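You operate a simulated robot arm through the tools that you are given. There is no shell and no other tool.

You are at the controls of a simulated two-armed robot. One attempt, no reset.

Task
Make up a lap pad from the towel and the blue bean bag.
Fine: fold the inner third of the towel over, then the outer third. Pat the bag flat with the paddle, put the paddle back and lay the bag on the middle of the towel.

Only the result counts: the job must be done as asked and must still hold three seconds after the hand-in. Knocking over, shifting, dropping, spilling or breaking anything else fails it. Flat cloth is picked up by pressing the open fingertips on it (5 to 10 N) and closing them slowly along it; thin cloth reads only 2 to 8 mm in the jaws.

Robot
Two 7-joint arms with two-finger parallel grippers on one trunk, on a base that drives. Base frame: it is fixed to the floor where the robot stands at the start and does not move with it; the origin is under the middle of the robot, x ahead of it, y to its left, z up. Readings come in m, degrees, newtons and seconds.
The left shoulder is at the start at [0.06, 0.143, 0.901], the right one opposite. With the tool pointing down near the work surface each hand reaches from about 0.32 to 0.74 m from the robot's upright axis, wherever it stands, measured 20 degrees to its own side. Places, roughly: blue bean bag [-0.75, 3, 0.75]; folded towel (12x20x2 cm) [-0.3, 3, 0.8]; green bean bag [-6.75, -3.75, 0.75]; inner third of the towel [-0.5, 3, 0.8]; outer third of the towel [-0.2, 3, 0.8]; paddle [-0.75, 3, 0.75]. Payload 1.57 kg a hand.
Tool frame (each hand has its own): the origin (TCP) lies between the finger pads and is the grasp point; the fingertips stand 0.03 m ahead of it; z points along the fingers, y is the line along which they close. The gripper opens to 0.11 m. The fingers are 0.024 m wide and 0.012 m thick; the gripper's body (0.048 by 0.112 m) begins 0.078 m behind the TCP.
Orientation is that of the tool frame in the base frame, as a unit quaternion [w, x, y, z]. With the fingers straight down and closing along the base's y, the tool's x points along the base's -x, its y along +y and its z along -z.

Tools
- The arms move only by the tool drive_tool. It takes "left_moves", "right_moves" or both (then of equal length, played together; a hand with none holds still); each is a list of rows, each a list of 7 numbers: the finger opening in m, from 0 to 0.11, then the shift along the tool's x, y, z in units of 50 mm (1.0 is 50 mm), then the turn, a rotation vector about the tool's x, y, z in units of 4 degrees (1.0 is 4 degrees). In form: [[claw, x, y, z, ax, ay, az], ...]. A call has 1 to 20 rows; each row shifts and turns the commanded pose from where the row before left it, along the tool's axes as they then stand. A call with a number of a shift or a turn outside -1 to 1 is refused whole. Each row takes 0.2 s and may step no farther than 0.05 m and 8.6 degrees from the row before; otherwise, or with a gripper value out of range, the whole call is refused. Where a pose cannot be reached the arm comes as near as it can. A force on the tool above 60 N (or 10 N above the force at the start of the call, whichever is more), or a blocked arm, ends the call early, and 0.2 s more pass. Each finger travels about 0.045 m/s and halts on what it meets, pressing with about 43 N; the grip force reading is that of the motor and also rises with nothing between the fingers. The clock runs only during rows and for 0.2 s after the last one: add rows that do not move to give the fingers time. It gives the time, the measured TCP pose, the force on the tool (base axes), the opening and the grip force at its end, in the units of the frame above (readings bear some noise), with the torque about the TCP (base axes, N m) and any sound that the robot's microphone picked up, and new pictures: "views" is both (left out), scene, wrist or none (wrist: the cameras of the hands that moved).
- Cameras (640 x 400 px; columns grow to the right, rows downward): "scene" is now at [0.0509, 0.0047, 1.5158]; the picture's right is [0.08, -1.00, 0.00], its down [-0.64, -0.05, -0.77] and it looks along [0.77, 0.06, -0.64] (base axes); focal length 248 px, centre (320, 200). "left" rides on the left gripper at [0.07, -0.016, -0.141] in its tool frame; the picture's right is [0.23, 0.97, 0.00], its down [-0.86, 0.20, -0.48] and it looks along [-0.47, 0.11, 0.88] (tool axes); focal length 222 px, centre (320, 200). "right" rides on the right gripper at [0.07, 0.016, -0.141] in its tool frame; the picture's right is [-0.23, 0.97, 0.00], its down [-0.85, -0.20, -0.48] and it looks along [-0.47, -0.11, 0.88] (tool axes); focal length 222 px, centre (320, 200). There is no depth. A picture from a camera that has moved, and an enlarged one, comes with that camera's place and axes in the base frame and with its lens. The place of the scene camera against the robot may be out by one fixed shift of up to 0.012 m in any direction.
- slide_trunk(by): slides the trunk up (or, below 0, down) by that many m; the arms and the scene camera ride with it, the base frame stays. It gives what a move gives, with no picture.
- drive_base(legs): drives the robot by 1 to 6 legs, each [ahead, left, turn to the left] in m, m and degrees, along the robot's own axes; the way and the turn of a leg run together, so that a leg with both is an arc; at most 1.5 m and 180 degrees a leg. The arms and the cameras ride along, it lands a little off, and it stops where it bumps. It gives what a move gives, and a new picture of the scene camera.
- pan_tilt(pan, tilt): turns the head with the scene camera to pan (to the left, within 86 degrees either way) and tilt (down, from -29 to 69), counted from straight ahead of the robot. It gives what a move gives, and a new picture of the scene camera.
- inspect(camera, box): a new picture of the part [left, top, right, bottom] of that camera's present view, enlarged. No time passes.
- hand_in(): hands the job in; it is judged then, once.

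Places have to be worked out from the pictures, the camera data and where the tool is seen. Open the grippers and draw the arms clear of the work before you hand the job in, unless the task says otherwise.

The tools are called after "Emit:" as name(argument=value, ...) on one line, values as JSON. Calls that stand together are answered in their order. drive_tool: Moves the arms, as the interface text tells. Its arguments: {"type":"object","properties":{"left_moves":{"type":"array","items":{"type":"array","items":{"type":"number"}}},"right_moves":{"type":"array","items":{"type":"array","items":{"type":"number"}}},"views":{"type":"string","enum":["both","scene","wrist","none"]}},"required":[]} The other tools are called the same way: slide_trunk (by) slides the trunk up or down; drive_base (legs) drives the base; pan_tilt (pan, tilt) turns the head that bears the scene camera; inspect (camera, box) takes an enlarged picture of a part of a camera's view; hand_in () hands the job in.

At the start:

```text
clock: 0.0
left_ee_pos: [0.5398, 0.245, 0.9873]
left_orientation: [0.001, 0.0, 1.0, 0.0]
left_ft_force: [-0.5, 0.2, 0.1]
left_ft_torque: [0.0, 0.0, 0.01]
left_finger_gap: 0.1101
left_gripper_force: 0.1
right_ee_pos: [0.4802, -0.2549, 1.0785]
right_orientation: [0.001, 0.0, 1.0, -0.001]
right_ft_force: [-0.2, 0.2, 0.1]
right_ft_torque: [0.01, 0.0, -0.01]
right_finger_gap: 0.1104
right_gripper_force: 0.1
trunk travel left (down, up): [-0.5, 0.09]
robot x, y, heading: [-0.0032, -0.0028, -0.2]
head pan, tilt: [4.6, 39.7]
```

scene: 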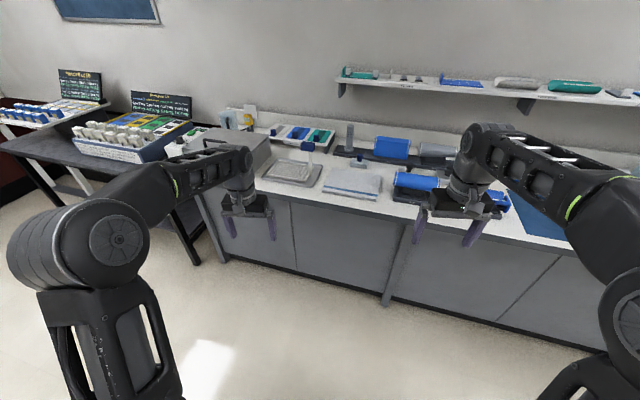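
right: 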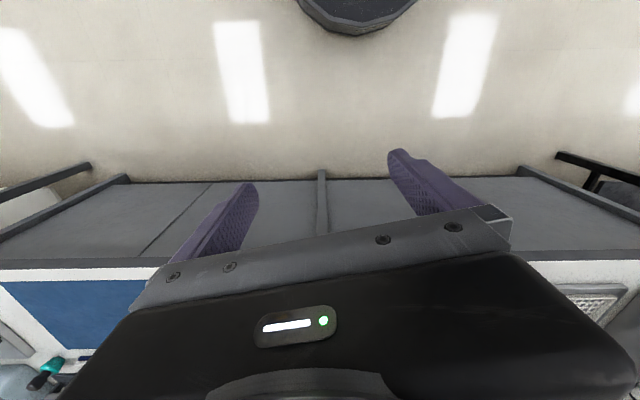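
left: 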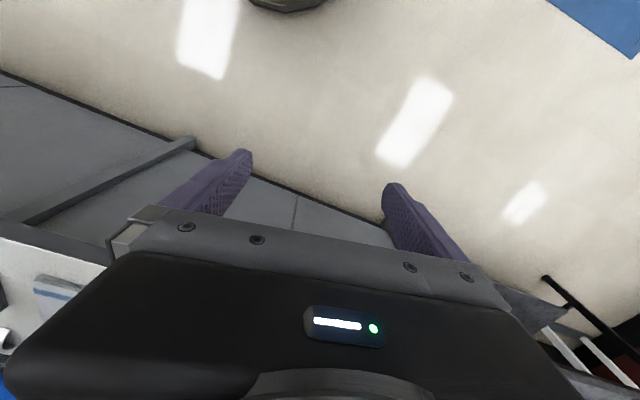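

I see a bench ahead with various items, but the listed places are about 3 m to my left. I'll turn the head to the left to look there.

Emit:
pan_tilt(pan=86, tilt=20)

Emit:
inspect(camera="scene", box=[0, 0, 640, 400])

```text
clock: 1.6
left_ee_pos: [0.5397, 0.2453, 0.9874]
left_orientation: [0.0, -0.001, 1.0, 0.0]
left_ft_force: [0.1, -0.9, 0.0]
left_ft_torque: [0.02, -0.02, -0.04]
left_finger_gap: 0.1099
left_gripper_force: 0.0
right_ee_pos: [0.4797, -0.2548, 1.0788]
right_orientation: [0.0, 0.0, 1.0, 0.0]
right_ft_force: [0.5, -0.1, 0.2]
right_ft_torque: [-0.04, -0.05, 0.01]
right_finger_gap: 0.11
right_gripper_force: 0.1
trunk travel left (down, up): [-0.5, 0.09]
robot x, y, heading: [-0.0003, -0.0004, -0.2]
head pan, tilt: [85.9, 20.0]
camera scene: at [-0.0274, 0.0907, 1.5468], right [1.0, -0.07, 0.0], down [-0.02, -0.34, -0.94], along [0.07, 0.94, -0.34], focal length 248 px, centre (320, 200)
```

scene: 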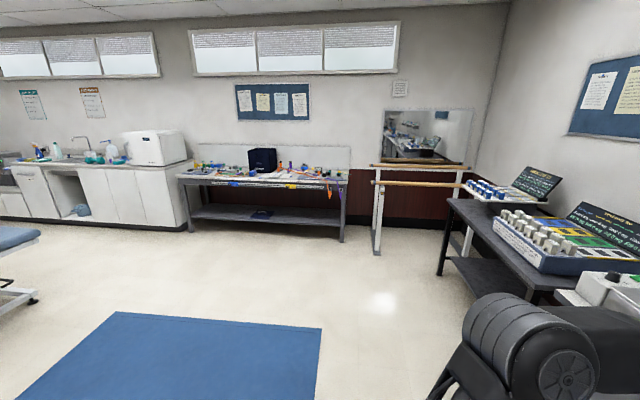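

```text
1.00 times, centred on (320, 200) of scene (not enlarged: the box is as wide or as high as the picture)
camera zoom: at [-0.0274, 0.0907, 1.5468], right [1.0, -0.07, 0.0], down [-0.02, -0.34, -0.94], along [0.07, 0.94, -0.34], focal length 248 px, centre (320, 200)
```

zoom: 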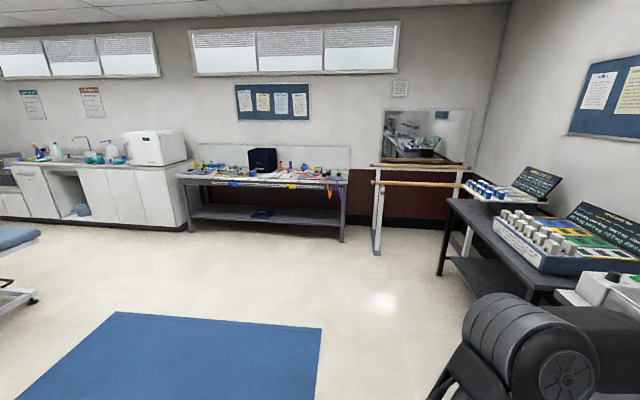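

The table at y≈3 with items is the target. I'll zoom in on it.

Emit:
inspect(camera="scene", box=[170, 130, 360, 250])

Emit:
inspect(camera="scene", box=[220, 140, 300, 190])

Emit:
inspect(camera="scene", box=[280, 140, 360, 190])

```text
3.33 times, centred on (265, 190) of scene
camera zoom: at [-0.0274, 0.0907, 1.5468], right [1.0, -0.07, 0.0], down [-0.02, -0.34, -0.94], along [0.07, 0.94, -0.34], focal length 828 px, centre (503, 233)
```

zoom: 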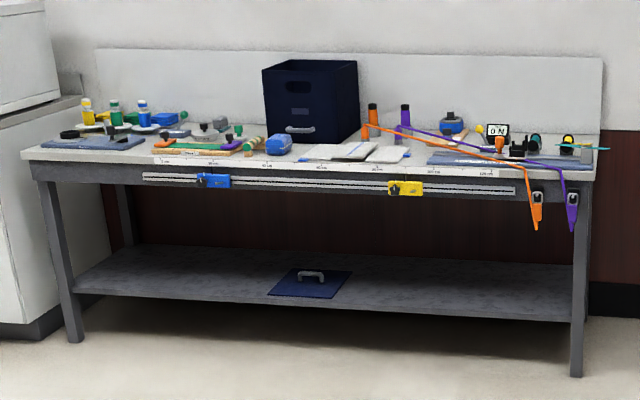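

```text
8.00 times, centred on (260, 165) of scene
camera zoom: at [-0.0274, 0.0907, 1.5468], right [1.0, -0.07, 0.0], down [-0.02, -0.34, -0.94], along [0.07, 0.94, -0.34], focal length 1986 px, centre (800, 480)
```

zoom: 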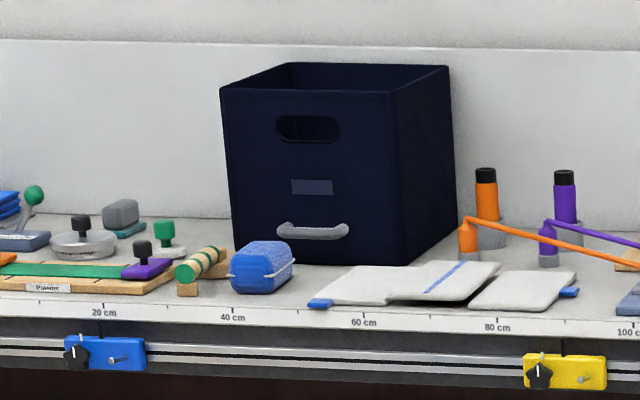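

```text
8.00 times, centred on (320, 165) of scene
camera zoom: at [-0.0274, 0.0907, 1.5468], right [1.0, -0.07, 0.0], down [-0.02, -0.34, -0.94], along [0.07, 0.94, -0.34], focal length 1986 px, centre (320, 480)
```

zoom: 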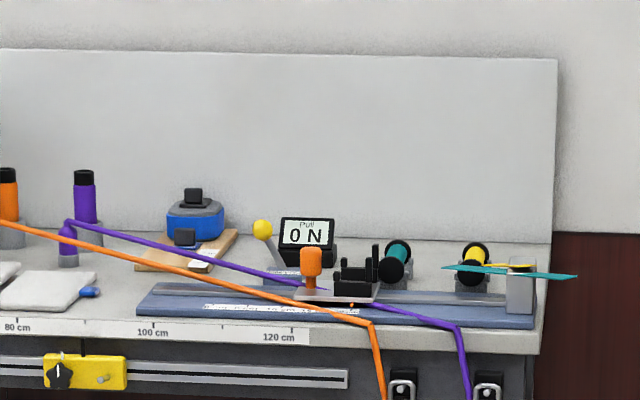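

The towel (three panels with blue tabs), blue bag and box are on the table at y≈3. There is a blue mat on the floor in between, so I'll check where it lies before driving around it.

Emit:
pan_tilt(pan=86, tilt=55)

```text
clock: 2.6
left_ee_pos: [0.5384, 0.246, 0.9875]
left_orientation: [0.0, 0.001, 1.0, 0.0]
left_ft_force: [0.0, -0.1, -0.4]
left_ft_torque: [0.0, -0.02, -0.01]
left_finger_gap: 0.11
left_gripper_force: 0.0
right_ee_pos: [0.4793, -0.255, 1.0789]
right_orientation: [0.0, 0.001, 1.0, 0.0]
right_ft_force: [0.3, 0.2, -0.3]
right_ft_torque: [0.0, -0.01, -0.01]
right_finger_gap: 0.1102
right_gripper_force: 0.0
trunk travel left (down, up): [-0.5, 0.09]
robot x, y, heading: [0.001, -0.0038, 0.0]
head pan, tilt: [85.9, 55.0]
camera scene: at [-0.0289, 0.0698, 1.4948], right [1.0, -0.07, 0.0], down [-0.06, -0.82, -0.57], along [0.04, 0.57, -0.82], focal length 248 px, centre (320, 200)
```

scene: 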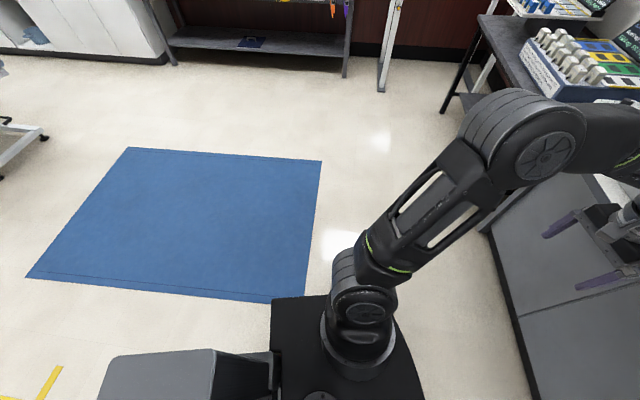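

The mat spans about x −1.6..0, y 0.4..1.6. I'll go around its right side: a bit ahead, turn left, strafe right, then drive along the corridor and check.

Emit:
drive_base(legs=[[0.25, 0, 0], [0, 0, 90], [0, -0.22, 0], [1.5, 0, 0], [0.45, 0, 0], [0, 0.85, 0]])

Emit:
pan_tilt(pan=0, tilt=40)

```text
clock: 23.0
left_ee_pos: [-0.6964, 2.4635, 0.9862]
left_orientation: [0.0, 0.717, -0.697, 0.001]
left_ft_force: [0.3, -0.4, -0.2]
left_ft_torque: [0.0, -0.01, -0.02]
left_finger_gap: 0.1099
left_gripper_force: 0.1
right_ee_pos: [-0.1952, 2.4182, 1.0782]
right_orientation: [-0.001, 0.717, -0.697, 0.0]
right_ft_force: [-0.3, -0.2, 0.0]
right_ft_torque: [-0.02, 0.01, 0.03]
right_finger_gap: 0.1097
right_gripper_force: 0.0
trunk travel left (down, up): [-0.5, 0.09]
robot x, y, heading: [-0.4371, 1.9314, 91.7]
head pan, tilt: [85.9, 55.0]
camera scene: at [-0.5117, 1.903, 1.4947], right [0.04, 1.0, 0.0], down [0.82, -0.03, -0.57], along [-0.57, 0.02, -0.82], focal length 248 px, centre (320, 200)
```

scene: 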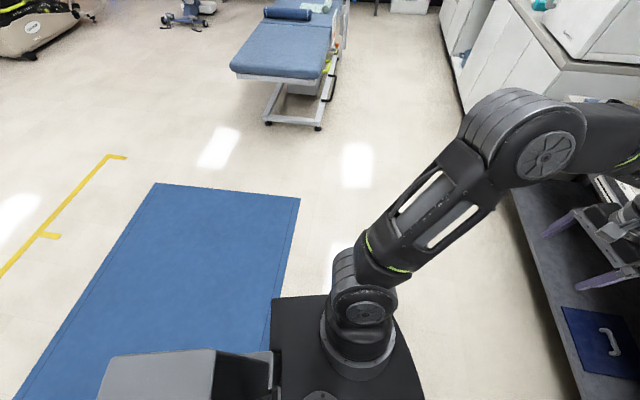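

```text
clock: 24.6
left_ee_pos: [-0.6969, 2.4633, 0.9875]
left_orientation: [0.001, 0.717, -0.697, 0.0]
left_ft_force: [0.1, 0.4, -0.1]
left_ft_torque: [0.05, -0.03, 0.01]
left_finger_gap: 0.1098
left_gripper_force: 0.0
right_ee_pos: [-0.1948, 2.4184, 1.0792]
right_orientation: [0.0, 0.717, -0.697, -0.001]
right_ft_force: [-0.3, 0.8, 0.2]
right_ft_torque: [0.05, 0.0, 0.01]
right_finger_gap: 0.1102
right_gripper_force: 0.0
trunk travel left (down, up): [-0.5, 0.09]
robot x, y, heading: [-0.4351, 1.9323, 92.0]
head pan, tilt: [0.0, 40.0]
camera scene: at [-0.4417, 1.985, 1.5154], right [1.0, 0.03, 0.0], down [0.02, -0.64, -0.77], along [-0.02, 0.77, -0.64], focal length 248 px, centre (320, 200)
```

scene: 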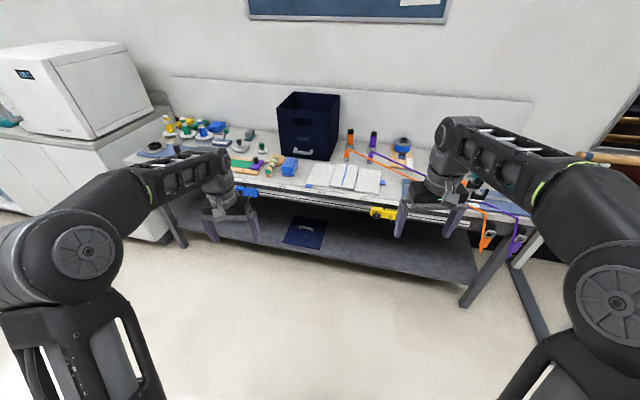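

I've arrived at [-0.435, 1.93] facing the table. I'll inspect the table contents closely.

Emit:
inspect(camera="scene", box=[216, 130, 328, 200])

Emit:
inspect(camera="scene", box=[290, 130, 402, 200])

Emit:
inspect(camera="scene", box=[130, 105, 290, 205])

```text
5.71 times, centred on (272, 165) of scene
camera zoom: at [-0.4417, 1.985, 1.5154], right [1.0, 0.03, 0.0], down [0.02, -0.64, -0.77], along [-0.02, 0.77, -0.64], focal length 1419 px, centre (594, 400)
```

zoom: 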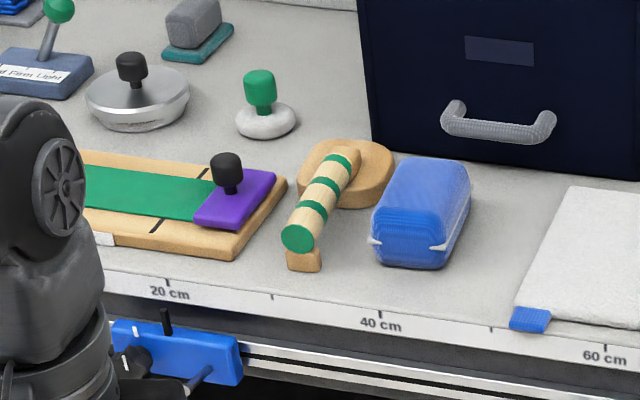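

```text
5.71 times, centred on (346, 165) of scene
camera zoom: at [-0.4417, 1.985, 1.5154], right [1.0, 0.03, 0.0], down [0.02, -0.64, -0.77], along [-0.02, 0.77, -0.64], focal length 1419 px, centre (171, 400)
```

zoom: 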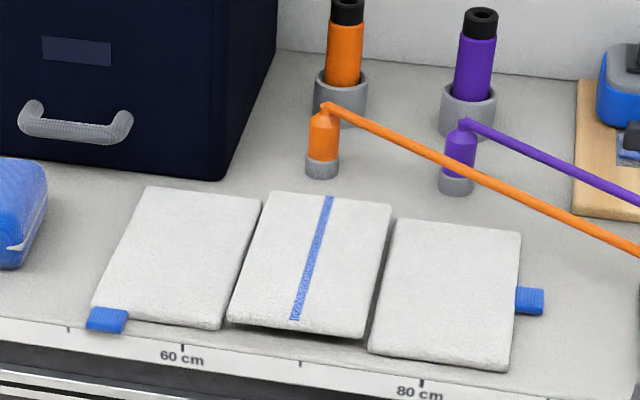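

```text
4.00 times, centred on (210, 155) of scene
camera zoom: at [-0.4417, 1.985, 1.5154], right [1.0, 0.03, 0.0], down [0.02, -0.64, -0.77], along [-0.02, 0.77, -0.64], focal length 993 px, centre (760, 380)
```

zoom: 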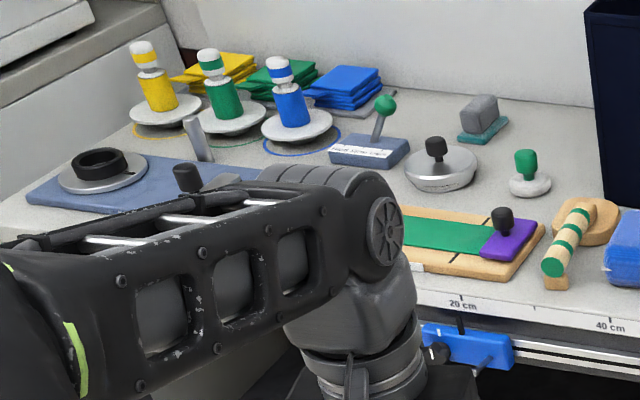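

The towel's panels lie around x −0.52…−0.16, y 2.93…3.13; bag at about (−0.63, 3.09), paddle at about (−0.72, 3.0–3.2). The table edge is near y 2.9, so I drive 0.48 m ahead and straighten the heading.

Emit:
drive_base(legs=[[0.48, 0, -1.8]])

Emit:
pan_tilt(pan=0, tilt=55)

```text
clock: 27.4
left_ee_pos: [-0.7005, 2.9478, 0.9882]
left_orientation: [0.0, 0.712, -0.702, 0.0]
left_ft_force: [-0.6, 0.4, 1.5]
left_ft_torque: [-0.04, -0.02, -0.01]
left_finger_gap: 0.1101
left_gripper_force: 0.0
right_ee_pos: [-0.1981, 2.8949, 1.0781]
right_orientation: [0.0, 0.712, -0.702, 0.0]
right_ft_force: [-0.3, -0.6, -1.2]
right_ft_torque: [-0.01, 0.0, 0.0]
right_finger_gap: 0.1098
right_gripper_force: 0.0
trunk travel left (down, up): [-0.5, 0.09]
robot x, y, heading: [-0.4468, 2.4124, 90.7]
head pan, tilt: [0.0, 40.0]
camera scene: at [-0.4513, 2.4658, 1.5154], right [1.0, 0.01, 0.0], down [0.01, -0.64, -0.77], along [-0.01, 0.77, -0.64], focal length 248 px, centre (320, 200)
```

scene: 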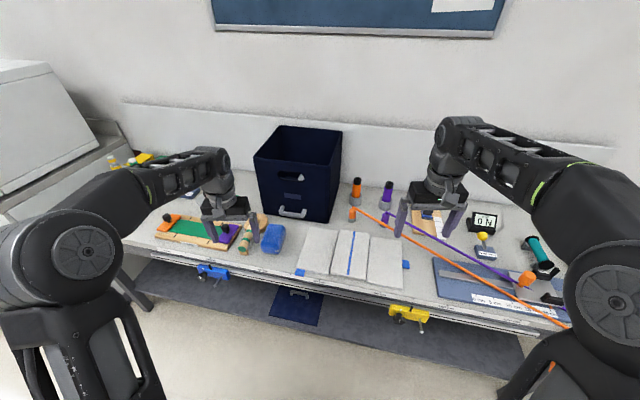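

```text
clock: 28.2
left_ee_pos: [-0.6991, 2.9481, 0.9872]
left_orientation: [0.0, 0.712, -0.702, 0.0]
left_ft_force: [0.3, 0.5, -0.6]
left_ft_torque: [0.0, -0.03, 0.02]
left_finger_gap: 0.1098
left_gripper_force: 0.1
right_ee_pos: [-0.1986, 2.894, 1.0803]
right_orientation: [0.0, 0.712, -0.702, 0.001]
right_ft_force: [-0.1, 0.0, -0.3]
right_ft_torque: [-0.01, -0.01, 0.01]
right_finger_gap: 0.1099
right_gripper_force: 0.0
trunk travel left (down, up): [-0.5, 0.09]
robot x, y, heading: [-0.4441, 2.4135, 90.9]
head pan, tilt: [0.0, 55.0]
camera scene: at [-0.4511, 2.4522, 1.4948], right [1.0, 0.01, 0.0], down [0.01, -0.82, -0.57], along [-0.01, 0.57, -0.82], focal length 248 px, centre (320, 200)
```

scene: 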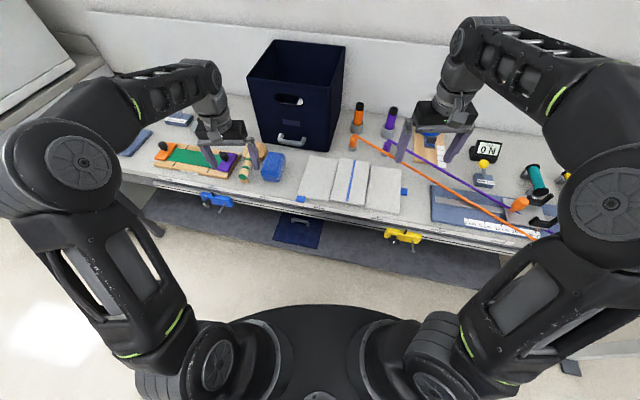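

The scene is nicely framed. I'll enlarge the towel, paddle and bag regions.

Emit:
inspect(camera="scene", box=[290, 140, 418, 220])

Emit:
inspect(camera="scene", box=[200, 120, 312, 190])

Emit:
inspect(camera="left", box=[0, 0, 640, 400])

Emit:
inspect(camera="right", box=[0, 0, 640, 400])

```text
5.00 times, centred on (354, 180) of scene
camera zoom: at [-0.4511, 2.4522, 1.4948], right [1.0, 0.01, 0.0], down [0.01, -0.82, -0.57], along [-0.01, 0.57, -0.82], focal length 1241 px, centre (150, 300)
```

zoom: 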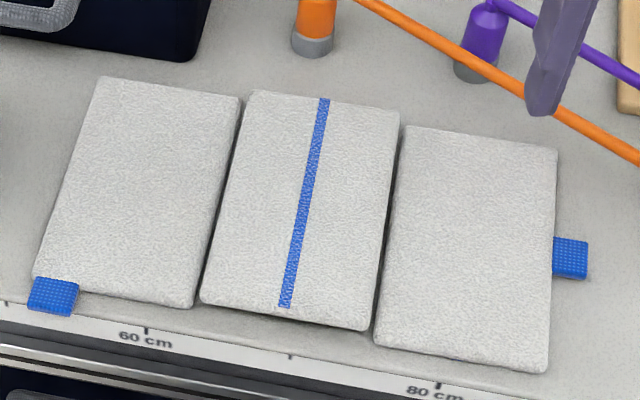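

```text
5.71 times, centred on (256, 155) of scene
camera zoom: at [-0.4511, 2.4522, 1.4948], right [1.0, 0.01, 0.0], down [0.01, -0.82, -0.57], along [-0.01, 0.57, -0.82], focal length 1419 px, centre (686, 457)
```

zoom: 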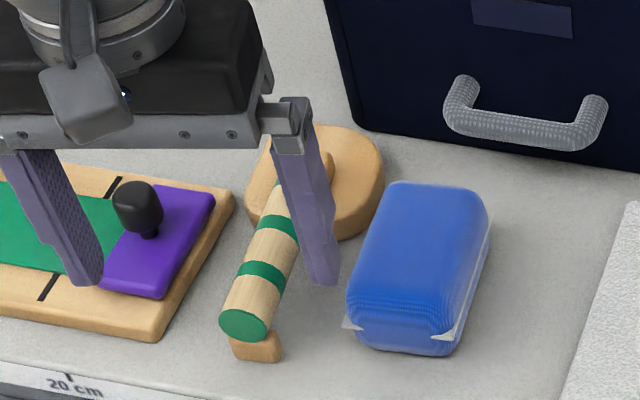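

```text
1.00 times, centred on (320, 200) of left (not enlarged: the box is as wide or as high as the picture)
camera zoom: at [-0.6814, 2.8781, 1.1292], right [-0.97, -0.24, 0.0], down [-0.21, 0.85, 0.48], along [-0.12, 0.46, -0.88], focal length 222 px, centre (320, 200)
```

zoom: 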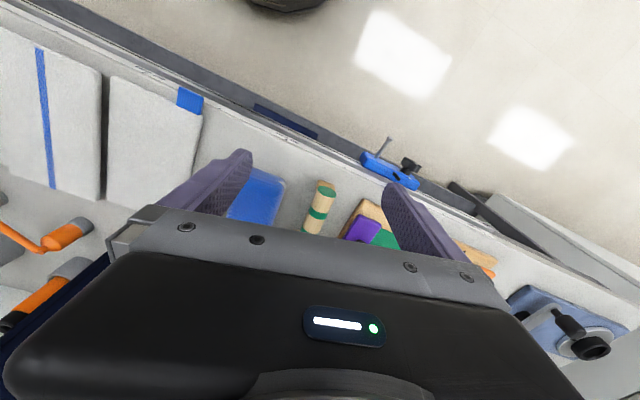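

```text
1.00 times, centred on (320, 200) of right (not enlarged: the box is as wide or as high as the picture)
camera zoom: at [-0.214, 2.8258, 1.2195], right [-0.98, 0.21, 0.0], down [0.19, 0.86, 0.48], along [0.1, 0.47, -0.88], focal length 222 px, centre (320, 200)
```

zoom: 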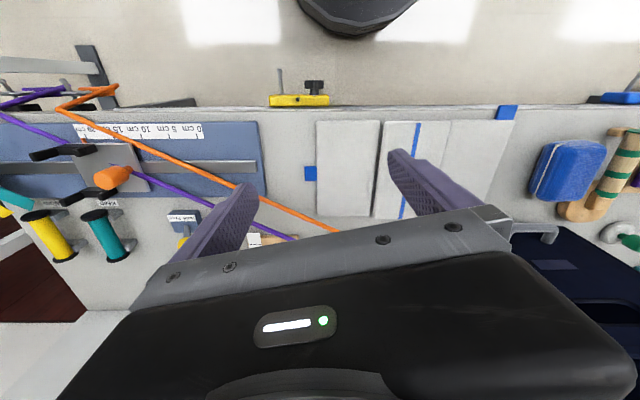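

Working out from two views: table near z≈0.79, towel turned about −11° (long axis (0.19, 0.98)), inner tab at (−0.525, 2.94), outer tab at (−0.165, 2.98). I'll move the left arm aside and carry the right hand over the inner tab, keeping height.

Emit:
drive_tool(left_moves=[[0.11, 0, 0, -0.9, 0, 0, 0], [0.11, 0, 0.3, -0.9, 0, 0, 0], [0.11, 0, 0.9, 0, 0, 0, 0], [0.11, 0, 0.9, 0, 0, 0, 0], [0.11, 0, 0, 0, 0, 0, 0], [0.11, 0, 0, 0, 0, 0, 0], [0.11, 0, 0, 0, 0, 0, 0], [0.11, 0, 0, 0, 0, 0, 0]], right_moves=[[0.11, -0.147, 0.93, 0, 0, 0, 0], [0.11, -0.147, 0.93, 0, 0, 0, 0], [0.11, -0.147, 0.93, 0, 0, 0, 0], [0.11, -0.147, 0.93, 0, 0, 0, 0], [0.11, -0.147, 0.93, 0, 0, 0, 0], [0.11, -0.147, 0.93, 0, 0, 0, 0], [0.11, -0.147, 0.93, 0, 0, 0, 0], [0.11, 0, 0, 0, 0, 0, 0]], views="none")

Emit:
drive_tool(right_moves=[[0.025, 0, 0, 0, 0, 0, -0.98], [0.025, 0, 0, 0, 0, 0, -0.98], [0.025, 0, 0, 0, 0, 0, -0.98], [0.025, 0, 0, 0, 0, 0, -0.98], [0.025, 0, 0, 0, 0, 0, -0.98], [0.025, 0, 0, 0, 0, 0, -0.98], [0.025, 0, 0, 0, 0, 0, -0.98], [0.025, 0, 0, 0, 0, 0, -0.98], [0.025, 0, 0, 0, 0, 0, -0.98], [0.025, 0, 0, 0, 0, 0, -0.98], [0.025, 0, 0, 0, 0, 0, -0.98], [0.025, 0, 0, 0, 0, 0, -0.98], [0.025, 0, 0, 0, 0, 0, -0.98], [0.025, 0, 0, 0, 0, 0, -0.98], [0.025, 0, 0, 0, 0, 0, -0.98], [0.025, 0, 0, 0, 0, 0, -0.98], [0.025, 0, 0, 0, 0, 0, -0.98], [0.025, 0, 0, 0, 0, 0, -0.98], [0.025, 0, 0, 0, 0, 0, -0.98], [0.025, 0, 0, 0, 0, 0, -0.98]], views="both")

```text
clock: 30.0
left_ee_pos: [-0.7961, 2.9479, 1.0552]
left_orientation: [0.0, 0.712, -0.702, -0.001]
left_ft_force: [0.1, -0.3, 0.4]
left_ft_torque: [0.02, 0.0, 0.05]
left_finger_gap: 0.11
left_gripper_force: 0.1
left hand out of reach, approached as far as the arm can: row 2
right_ee_pos: [-0.361, 2.9167, 1.078]
right_orientation: [0.0, 0.712, -0.703, -0.002]
right_ft_force: [0.1, 0.5, 0.9]
right_ft_torque: [-0.01, 0.02, 0.02]
right_finger_gap: 0.1099
right_gripper_force: 0.0
right hand out of reach, approached as far as the arm can: row 4, 5, 6, 7
trunk travel left (down, up): [-0.5, 0.09]
robot x, y, heading: [-0.449, 2.413, 90.6]
head pan, tilt: [0.0, 55.0]
```

```text
clock: 34.2
left_ee_pos: [-0.7972, 2.9469, 1.0546]
left_orientation: [0.0, 0.712, -0.702, -0.001]
left_ft_force: [-0.2, 0.9, -0.1]
left_ft_torque: [0.0, 0.01, 0.01]
left_finger_gap: 0.1102
left_gripper_force: 0.0
right_ee_pos: [-0.3624, 2.9163, 1.0801]
right_orientation: [-0.003, 0.992, -0.127, -0.001]
right_ft_force: [-0.5, -0.5, 0.1]
right_ft_torque: [0.0, -0.02, 0.01]
right_finger_gap: 0.025
right_gripper_force: 0.0
right hand out of reach, approached as far as the arm can: row 4
trunk travel left (down, up): [-0.5, 0.09]
robot x, y, heading: [-0.4467, 2.4129, 90.8]
head pan, tilt: [0.0, 55.0]
camera scene: at [-0.4511, 2.4521, 1.4947], right [1.0, 0.01, 0.0], down [0.01, -0.82, -0.57], along [-0.01, 0.57, -0.82], focal length 248 px, centre (320, 200)
camera right: at [-0.2995, 2.8832, 1.2209], right [-0.47, -0.88, -0.01], down [-0.78, 0.41, 0.48], along [-0.42, 0.23, -0.88], focal length 222 px, centre (320, 200)
```

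scene: 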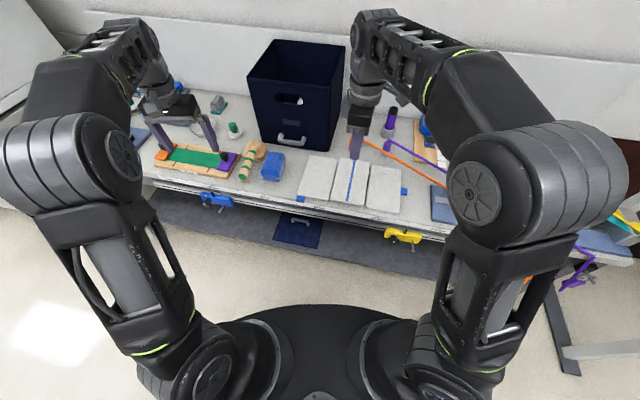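
right: 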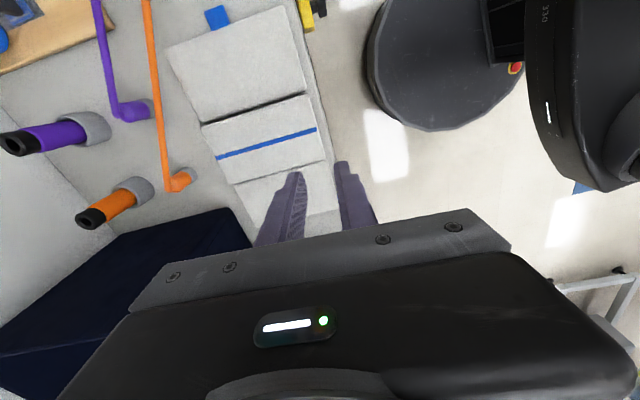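

The right hand hit its reach limit at this height; lower down the reach is larger. I'll lower it to z≈0.93, correct the yaw by ~+3.6°, and shift left toward the inner tab.

Emit:
drive_tool(right_moves=[[0.025, 0, 0, 1, 0, 0, 0.45], [0.025, 0, 0, 1, 0, 0, 0.45], [0.025, 0, 0, 0.8, 0, 0, 0], [0.025, -0.82, 0.04, 0, 0, 0, 0], [0.025, -0.82, 0.04, 0, 0, 0, 0], [0.025, -0.82, 0.04, 0, 0, 0, 0], [0.025, -0.82, 0.04, 0, 0, 0, 0], [0.025, 0, 0, 0, 0, 0, 0], [0.025, 0, 0, 0, 0, 0, 0]], views="both")

```text
clock: 36.2
left_ee_pos: [-0.796, 2.947, 1.0546]
left_orientation: [-0.001, 0.712, -0.702, -0.001]
left_ft_force: [-0.5, 0.6, 0.0]
left_ft_torque: [-0.01, -0.01, 0.04]
left_finger_gap: 0.1101
left_gripper_force: 0.1
right_ee_pos: [-0.521, 2.9607, 0.94]
right_orientation: [-0.002, 0.987, -0.159, 0.0]
right_ft_force: [-0.2, 0.6, -0.2]
right_ft_torque: [-0.02, 0.03, -0.01]
right_finger_gap: 0.0254
right_gripper_force: 0.1
trunk travel left (down, up): [-0.5, 0.09]
robot x, y, heading: [-0.4429, 2.4118, 90.8]
head pan, tilt: [0.0, 55.0]
camera scene: at [-0.4513, 2.4522, 1.4947], right [1.0, 0.01, 0.0], down [0.01, -0.82, -0.57], along [-0.01, 0.57, -0.82], focal length 248 px, centre (320, 200)
camera right: at [-0.4609, 2.9234, 1.0809], right [-0.52, -0.85, 0.0], down [-0.75, 0.46, 0.48], along [-0.41, 0.25, -0.88], focal length 222 px, centre (320, 200)
```

scene: 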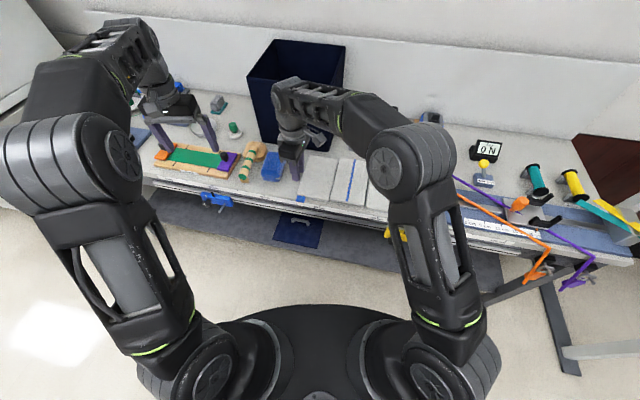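
right: 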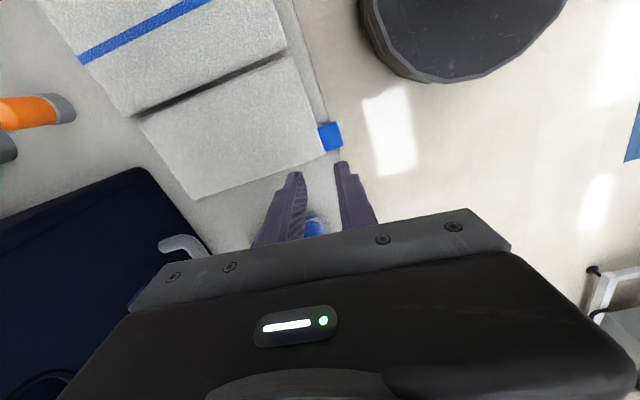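

The tab shows in the wrist view at about (−0.522, 2.945). I'll zoom in on it before choosing the closing direction.

Emit:
inspect(camera="right", box=[270, 90, 390, 165])

Emit:
inspect(camera="scene", box=[285, 150, 365, 200])

```text
5.33 times, centred on (330, 128) of right
camera zoom: at [-0.4609, 2.9234, 1.0809], right [-0.52, -0.85, 0.0], down [-0.75, 0.46, 0.48], along [-0.41, 0.25, -0.88], focal length 1185 px, centre (267, 587)
```

zoom: 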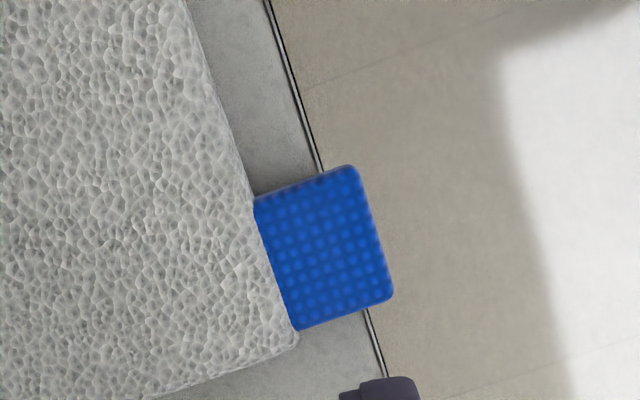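

```text
8.00 times, centred on (325, 175) of scene
camera zoom: at [-0.4513, 2.4522, 1.4947], right [1.0, 0.01, 0.0], down [0.01, -0.82, -0.57], along [-0.01, 0.57, -0.82], focal length 1986 px, centre (280, 400)
```

zoom: 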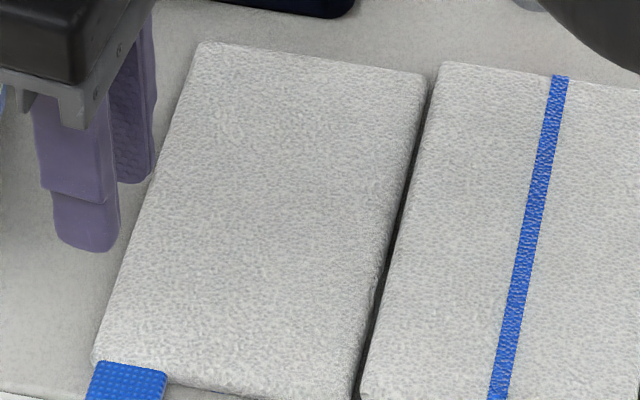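

The tab is ~34 mm (along the front edge) by 25 mm and sits right on the table's front edge. I'll close along the tab's length: rotate the hand by about +82°, then move over the tab.

Emit:
drive_tool(right_moves=[[0.014, 0, 0, 0, 0, 0, 1], [0.014, 0, 0, 0, 0, 0, 1], [0.014, 0, 0, 0, 0, 0, 1], [0.014, 0, 0, 0, 0, 0, 1], [0.014, 0, 0, 0, 0, 0, 1], [0.014, 0, 0, 0, 0, 0, 1], [0.014, 0, 0, 0, 0, 0, 1], [0.014, 0, 0, 0, 0, 0, 1], [0.014, 0, 0, 0, 0, 0, 1], [0.014, 0, 0, 0, 0, 0, 1], [0.014, 0, 0, 0, 0, 0, 1], [0.014, 0, 0, 0, 0, 0, 1], [0.014, 0, 0, 0, 0, 0, 1], [0.014, 0, 0, 0, 0, 0, 1], [0.014, 0, 0, 0, 0, 0, 1], [0.014, 0, 0, 0, 0, 0, 1], [0.014, 0, 0, 0, 0, 0, 1], [0.014, 0, 0, 0, 0, 0, 1], [0.014, 0, 0, 0, 0, 0, 1], [0.014, 0, 0, 0, 0, 0, 0.7]], views="wrist")

```text
clock: 40.4
left_ee_pos: [-0.7968, 2.947, 1.0551]
left_orientation: [0.0, 0.712, -0.703, -0.001]
left_ft_force: [0.3, 1.5, 0.8]
left_ft_torque: [-0.01, -0.04, 0.03]
left_finger_gap: 0.11
left_gripper_force: 0.0
right_ee_pos: [-0.5195, 2.9619, 0.9421]
right_orientation: [0.001, -0.662, 0.75, 0.002]
right_ft_force: [0.5, 0.2, -0.4]
right_ft_torque: [-0.02, 0.0, -0.01]
right_finger_gap: 0.0141
right_gripper_force: 0.1
trunk travel left (down, up): [-0.5, 0.09]
robot x, y, heading: [-0.4437, 2.4142, 90.9]
head pan, tilt: [0.0, 55.0]
camera right: at [-0.5465, 2.8947, 1.0822], right [-0.94, 0.35, 0.0], down [0.31, 0.82, 0.48], along [0.17, 0.45, -0.88], focal length 222 px, centre (320, 200)
```

right: 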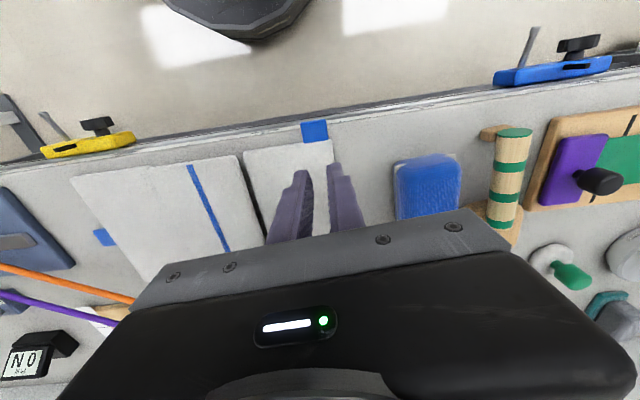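

I align the last 4°, shift 19 mm toward the tab, and descend to about 3 cm above it.

Emit:
drive_tool(right_moves=[[0.014, 0, 0, 0, 0, 0, 1], [0.014, 0.38, -0.03, 0, 0, 0, 0], [0.014, 0, 0, 0.9, 0, 0, 0], [0.014, 0, 0, 0.9, 0, 0, 0], [0.014, 0, 0, 0, 0, 0, 0], [0.014, 0, 0, 0, 0, 0, 0]], views="both")

Emit:
inspect(camera="right", box=[240, 90, 400, 190])

Emit:
inspect(camera="scene", box=[265, 140, 345, 190])

```text
clock: 41.8
left_ee_pos: [-0.7952, 2.9465, 1.0543]
left_orientation: [-0.001, 0.712, -0.703, -0.001]
left_ft_force: [0.1, -0.1, 0.6]
left_ft_torque: [-0.01, 0.0, -0.01]
left_finger_gap: 0.11
left_gripper_force: 0.1
right_ee_pos: [-0.5244, 2.9438, 0.8524]
right_orientation: [0.001, -0.635, 0.773, 0.002]
right_ft_force: [0.2, -0.2, -1.3]
right_ft_torque: [0.0, 0.0, 0.0]
right_finger_gap: 0.0141
right_gripper_force: 0.1
trunk travel left (down, up): [-0.5, 0.09]
robot x, y, heading: [-0.4439, 2.4124, 90.4]
head pan, tilt: [0.0, 55.0]
camera scene: at [-0.4512, 2.4521, 1.4947], right [1.0, 0.01, 0.0], down [0.01, -0.82, -0.57], along [-0.01, 0.57, -0.82], focal length 248 px, centre (320, 200)
camera right: at [-0.5539, 2.8789, 0.9923], right [-0.91, 0.41, 0.0], down [0.36, 0.8, 0.48], along [0.2, 0.44, -0.88], focal length 222 px, centre (320, 200)
```

scene: 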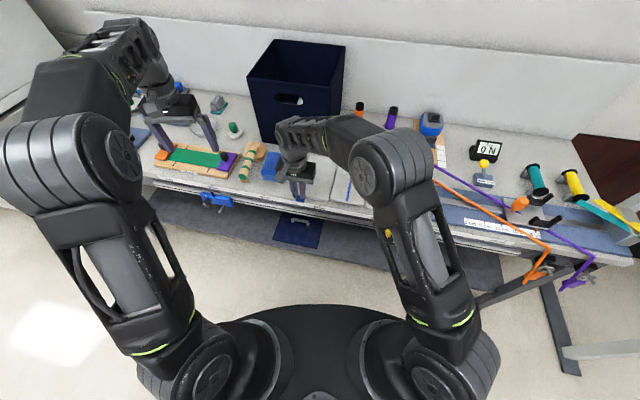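
right: 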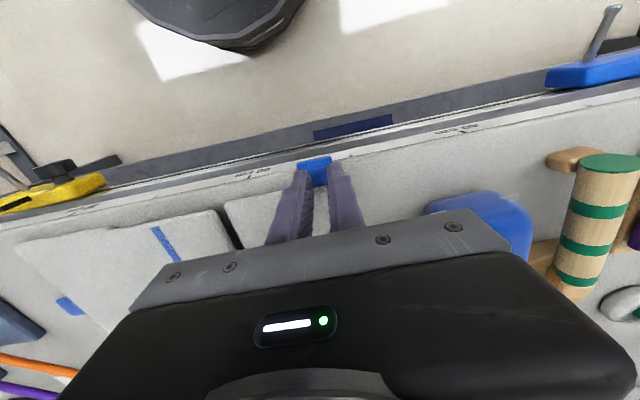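

```text
4.00 times, centred on (320, 140) of right
camera zoom: at [-0.5539, 2.8789, 0.9923], right [-0.91, 0.41, 0.0], down [0.36, 0.8, 0.48], along [0.2, 0.44, -0.88], focal length 888 px, centre (320, 440)
```

zoom: 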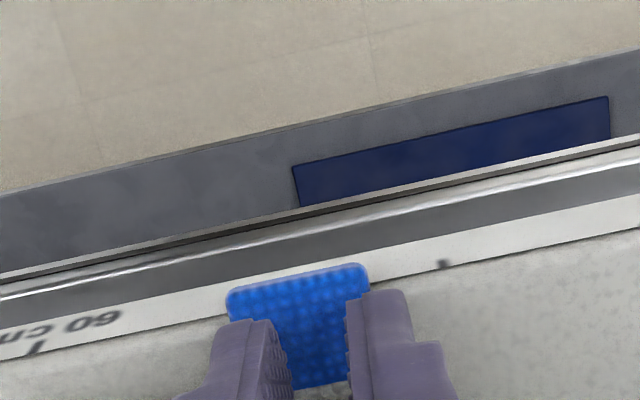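

```text
8.00 times, centred on (305, 165) of scene
camera zoom: at [-0.4512, 2.4521, 1.4947], right [1.0, 0.01, 0.0], down [0.01, -0.82, -0.57], along [-0.01, 0.57, -0.82], focal length 1986 px, centre (440, 480)
```

zoom: 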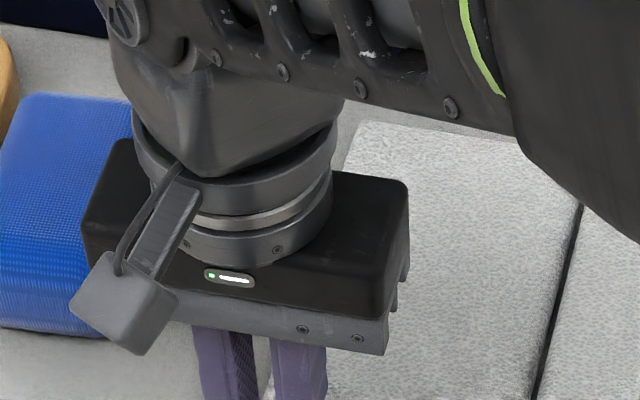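

The fingers are aligned with the tab; it sits ~5 mm right and ~4 mm farther in than the finger centre. I correct and descend to near contact.

Emit:
drive_tool(right_moves=[[0.014, -0.08, -0.1, 0, 0, 0, 0], [0.014, 0, 0, 0.2, 0, 0, 0], [0.014, 0, 0, 0.2, 0, 0, 0], [0.014, 0, 0, 0, 0, 0, 0], [0.014, 0, 0, 0, 0, 0, 0]], views="none")

Emit:
inspect(camera="right", box=[240, 90, 400, 190])

```text
clock: 42.7
left_ee_pos: [-0.7961, 2.946, 1.056]
left_orientation: [-0.001, 0.712, -0.702, -0.002]
left_ft_force: [0.0, -0.1, -1.2]
left_ft_torque: [0.03, -0.01, -0.01]
left_finger_gap: 0.1101
left_gripper_force: 0.3
right_ee_pos: [-0.5194, 2.9477, 0.8413]
right_orientation: [0.003, -0.635, 0.773, 0.01]
right_ft_force: [5.7, -9.1, 30.5]
right_ft_torque: [-0.01, -0.51, -0.34]
right_finger_gap: 0.0143
right_gripper_force: 0.0
trunk travel left (down, up): [-0.5, 0.09]
robot x, y, heading: [-0.4443, 2.4112, 90.7]
head pan, tilt: [0.0, 55.0]
stopped in row 4 (right hand): the force on the tool passed its limit at 65 N (the readings are from after the stop); the commanded pose is now the measured one
```

```text
4.00 times, centred on (320, 140) of right
camera zoom: at [-0.5482, 2.8813, 0.9813], right [-0.91, 0.41, 0.02], down [0.37, 0.79, 0.49], along [0.19, 0.45, -0.87], focal length 888 px, centre (320, 440)
```

zoom: 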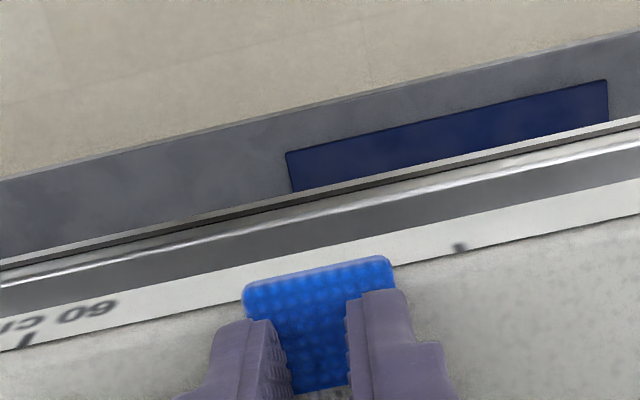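

Contact occurred at fingertip z≈0.811 with too much force. I ease up 2 mm and read the force.

Emit:
drive_tool(right_moves=[[0.014, 0, 0, -0.04, 0, 0, 0], [0.014, 0, 0, 0, 0, 0, 0]], views="none")

```text
clock: 43.3
left_ee_pos: [-0.7952, 2.9456, 1.0571]
left_orientation: [-0.001, 0.713, -0.702, -0.003]
left_ft_force: [0.3, 0.2, 0.0]
left_ft_torque: [0.04, -0.03, -0.02]
left_finger_gap: 0.1101
left_gripper_force: 0.0
right_ee_pos: [-0.5197, 2.9483, 0.8416]
right_orientation: [0.002, -0.636, 0.772, 0.011]
right_ft_force: [1.7, -4.7, 31.5]
right_ft_torque: [0.11, -0.36, -0.1]
right_finger_gap: 0.0141
right_gripper_force: 0.4
trunk travel left (down, up): [-0.5, 0.09]
robot x, y, heading: [-0.4497, 2.4105, 90.8]
head pan, tilt: [0.0, 55.0]
```

Still ~31 N; I ease up a further 3 mm.

Emit:
drive_tool(right_moves=[[0.014, 0, 0, -0.06, 0, 0, 0], [0.014, 0, 0, 0, 0, 0, 0]], views="none")

```text
clock: 43.9
left_ee_pos: [-0.7968, 2.9462, 1.0556]
left_orientation: [-0.001, 0.712, -0.702, -0.001]
left_ft_force: [-0.2, 0.9, -0.4]
left_ft_torque: [0.02, -0.02, 0.03]
left_finger_gap: 0.11
left_gripper_force: 0.1
right_ee_pos: [-0.5193, 2.9484, 0.841]
right_orientation: [0.003, -0.635, 0.772, 0.008]
right_ft_force: [-3.8, 0.2, 15.4]
right_ft_torque: [0.15, -0.04, 0.06]
right_finger_gap: 0.0141
right_gripper_force: 0.1
trunk travel left (down, up): [-0.5, 0.09]
robot x, y, heading: [-0.4442, 2.414, 90.9]
head pan, tilt: [0.0, 55.0]
```

About 5 N/mm. Up 1.6 mm to reach ~7–8 N, then close the fingers slowly.

Emit:
drive_tool(right_moves=[[0.014, 0, 0, -0.032, 0, 0, 0], [0.014, 0, 0, 0, 0, 0, 0]], views="none")

```text
clock: 44.5
left_ee_pos: [-0.7957, 2.9472, 1.0543]
left_orientation: [0.0, 0.712, -0.702, -0.001]
left_ft_force: [0.2, 0.0, 0.0]
left_ft_torque: [-0.02, 0.04, 0.01]
left_finger_gap: 0.11
left_gripper_force: 0.1
right_ee_pos: [-0.517, 2.9488, 0.8426]
right_orientation: [0.002, -0.635, 0.773, 0.005]
right_ft_force: [-0.7, -0.3, 1.6]
right_ft_torque: [-0.01, -0.01, 0.02]
right_finger_gap: 0.0128
right_gripper_force: 0.1
trunk travel left (down, up): [-0.5, 0.09]
robot x, y, heading: [-0.4459, 2.4098, 90.8]
head pan, tilt: [0.0, 55.0]
```

Force fell to 1.6 N; I press 1.2 mm down again for ~7 N and close slowly in the same call.

Emit:
drive_tool(right_moves=[[0.014, 0, 0, 0.026, 0, 0, 0], [0.014, 0, 0, 0, 0, 0, 0]], views="none")

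```text
clock: 45.1
left_ee_pos: [-0.7964, 2.9464, 1.0547]
left_orientation: [-0.001, 0.712, -0.703, -0.002]
left_ft_force: [0.0, -0.5, -0.2]
left_ft_torque: [0.01, -0.01, 0.0]
left_finger_gap: 0.11
left_gripper_force: 0.0
right_ee_pos: [-0.5183, 2.9482, 0.8417]
right_orientation: [0.001, -0.635, 0.772, 0.007]
right_ft_force: [1.0, -0.5, 1.4]
right_ft_torque: [-0.01, -0.02, 0.01]
right_finger_gap: 0.0147
right_gripper_force: 0.3
trunk travel left (down, up): [-0.5, 0.09]
robot x, y, heading: [-0.4452, 2.4123, 90.7]
head pan, tilt: [0.0, 55.0]
```

Still 1.4 N; press another 1.2 mm.

Emit:
drive_tool(right_moves=[[0.014, 0, 0, 0.026, 0, 0, 0], [0.014, 0, 0, 0, 0, 0, 0]], views="none")

```text
clock: 45.7
left_ee_pos: [-0.7949, 2.9469, 1.0557]
left_orientation: [-0.001, 0.712, -0.702, -0.002]
left_ft_force: [-0.3, 0.4, -0.2]
left_ft_torque: [0.01, -0.02, 0.01]
left_finger_gap: 0.11
left_gripper_force: 0.1
right_ee_pos: [-0.5179, 2.9484, 0.8424]
right_orientation: [0.003, -0.635, 0.773, 0.008]
right_ft_force: [1.3, -2.3, 7.1]
right_ft_torque: [-0.01, -0.16, -0.02]
right_finger_gap: 0.0159
right_gripper_force: 1.1
trunk travel left (down, up): [-0.5, 0.09]
robot x, y, heading: [-0.4448, 2.4077, 91.0]
head pan, tilt: [0.0, 55.0]
```

Now 7.1 N of press. I close the fingers slowly along the tab.

Emit:
drive_tool(right_moves=[[0.013, 0, 0, 0, 0, 0, 0], [0.012, 0, 0, 0, 0, 0, 0], [0.011, 0, 0, 0, 0, 0, 0], [0.01, 0, 0, 0, 0, 0, 0], [0.009, 0, 0, 0, 0, 0, 0], [0.008, 0, 0, 0, 0, 0, 0], [0.007, 0, 0, 0, 0, 0, 0], [0.006, 0, 0, 0, 0, 0, 0], [0.005, 0, 0, 0, 0, 0, 0], [0.004, 0, 0, 0, 0, 0, 0], [0.003, 0, 0, 0, 0, 0, 0], [0.002, 0, 0, 0, 0, 0, 0], [0.001, 0, 0, 0, 0, 0, 0], [0, 0, 0, 0, 0, 0, 0], [0, 0, 0, 0, 0, 0, 0], [0, 0, 0, 0, 0, 0, 0]], views="wrist")

Emit:
inspect(camera="right", box=[240, 90, 400, 190])

```text
clock: 49.1
left_ee_pos: [-0.7945, 2.9472, 1.0557]
left_orientation: [-0.001, 0.712, -0.703, -0.002]
left_ft_force: [-0.1, -0.4, 0.3]
left_ft_torque: [0.02, 0.02, 0.01]
left_finger_gap: 0.1097
left_gripper_force: 0.0
right_ee_pos: [-0.5187, 2.9486, 0.8407]
right_orientation: [0.002, -0.635, 0.773, 0.008]
right_ft_force: [5.8, 0.7, 13.9]
right_ft_torque: [0.12, -0.28, -0.08]
right_finger_gap: 0.0001
right_gripper_force: 21.5
trunk travel left (down, up): [-0.5, 0.09]
robot x, y, heading: [-0.4462, 2.4136, 90.9]
head pan, tilt: [0.0, 55.0]
camera right: at [-0.5475, 2.8822, 0.9817], right [-0.91, 0.41, 0.01], down [0.36, 0.79, 0.49], along [0.19, 0.45, -0.87], focal length 222 px, centre (320, 200)
```

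right: 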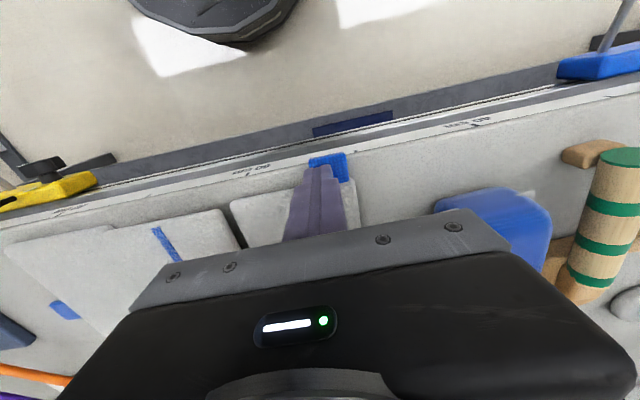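

```text
4.00 times, centred on (320, 140) of right
camera zoom: at [-0.5475, 2.8822, 0.9817], right [-0.91, 0.41, 0.01], down [0.36, 0.79, 0.49], along [0.19, 0.45, -0.87], focal length 888 px, centre (320, 440)
```

zoom: 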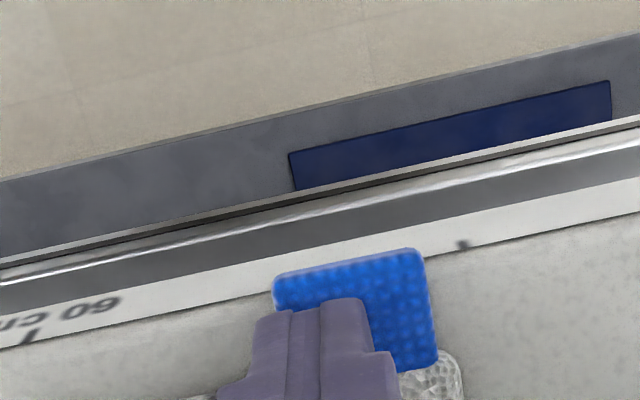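

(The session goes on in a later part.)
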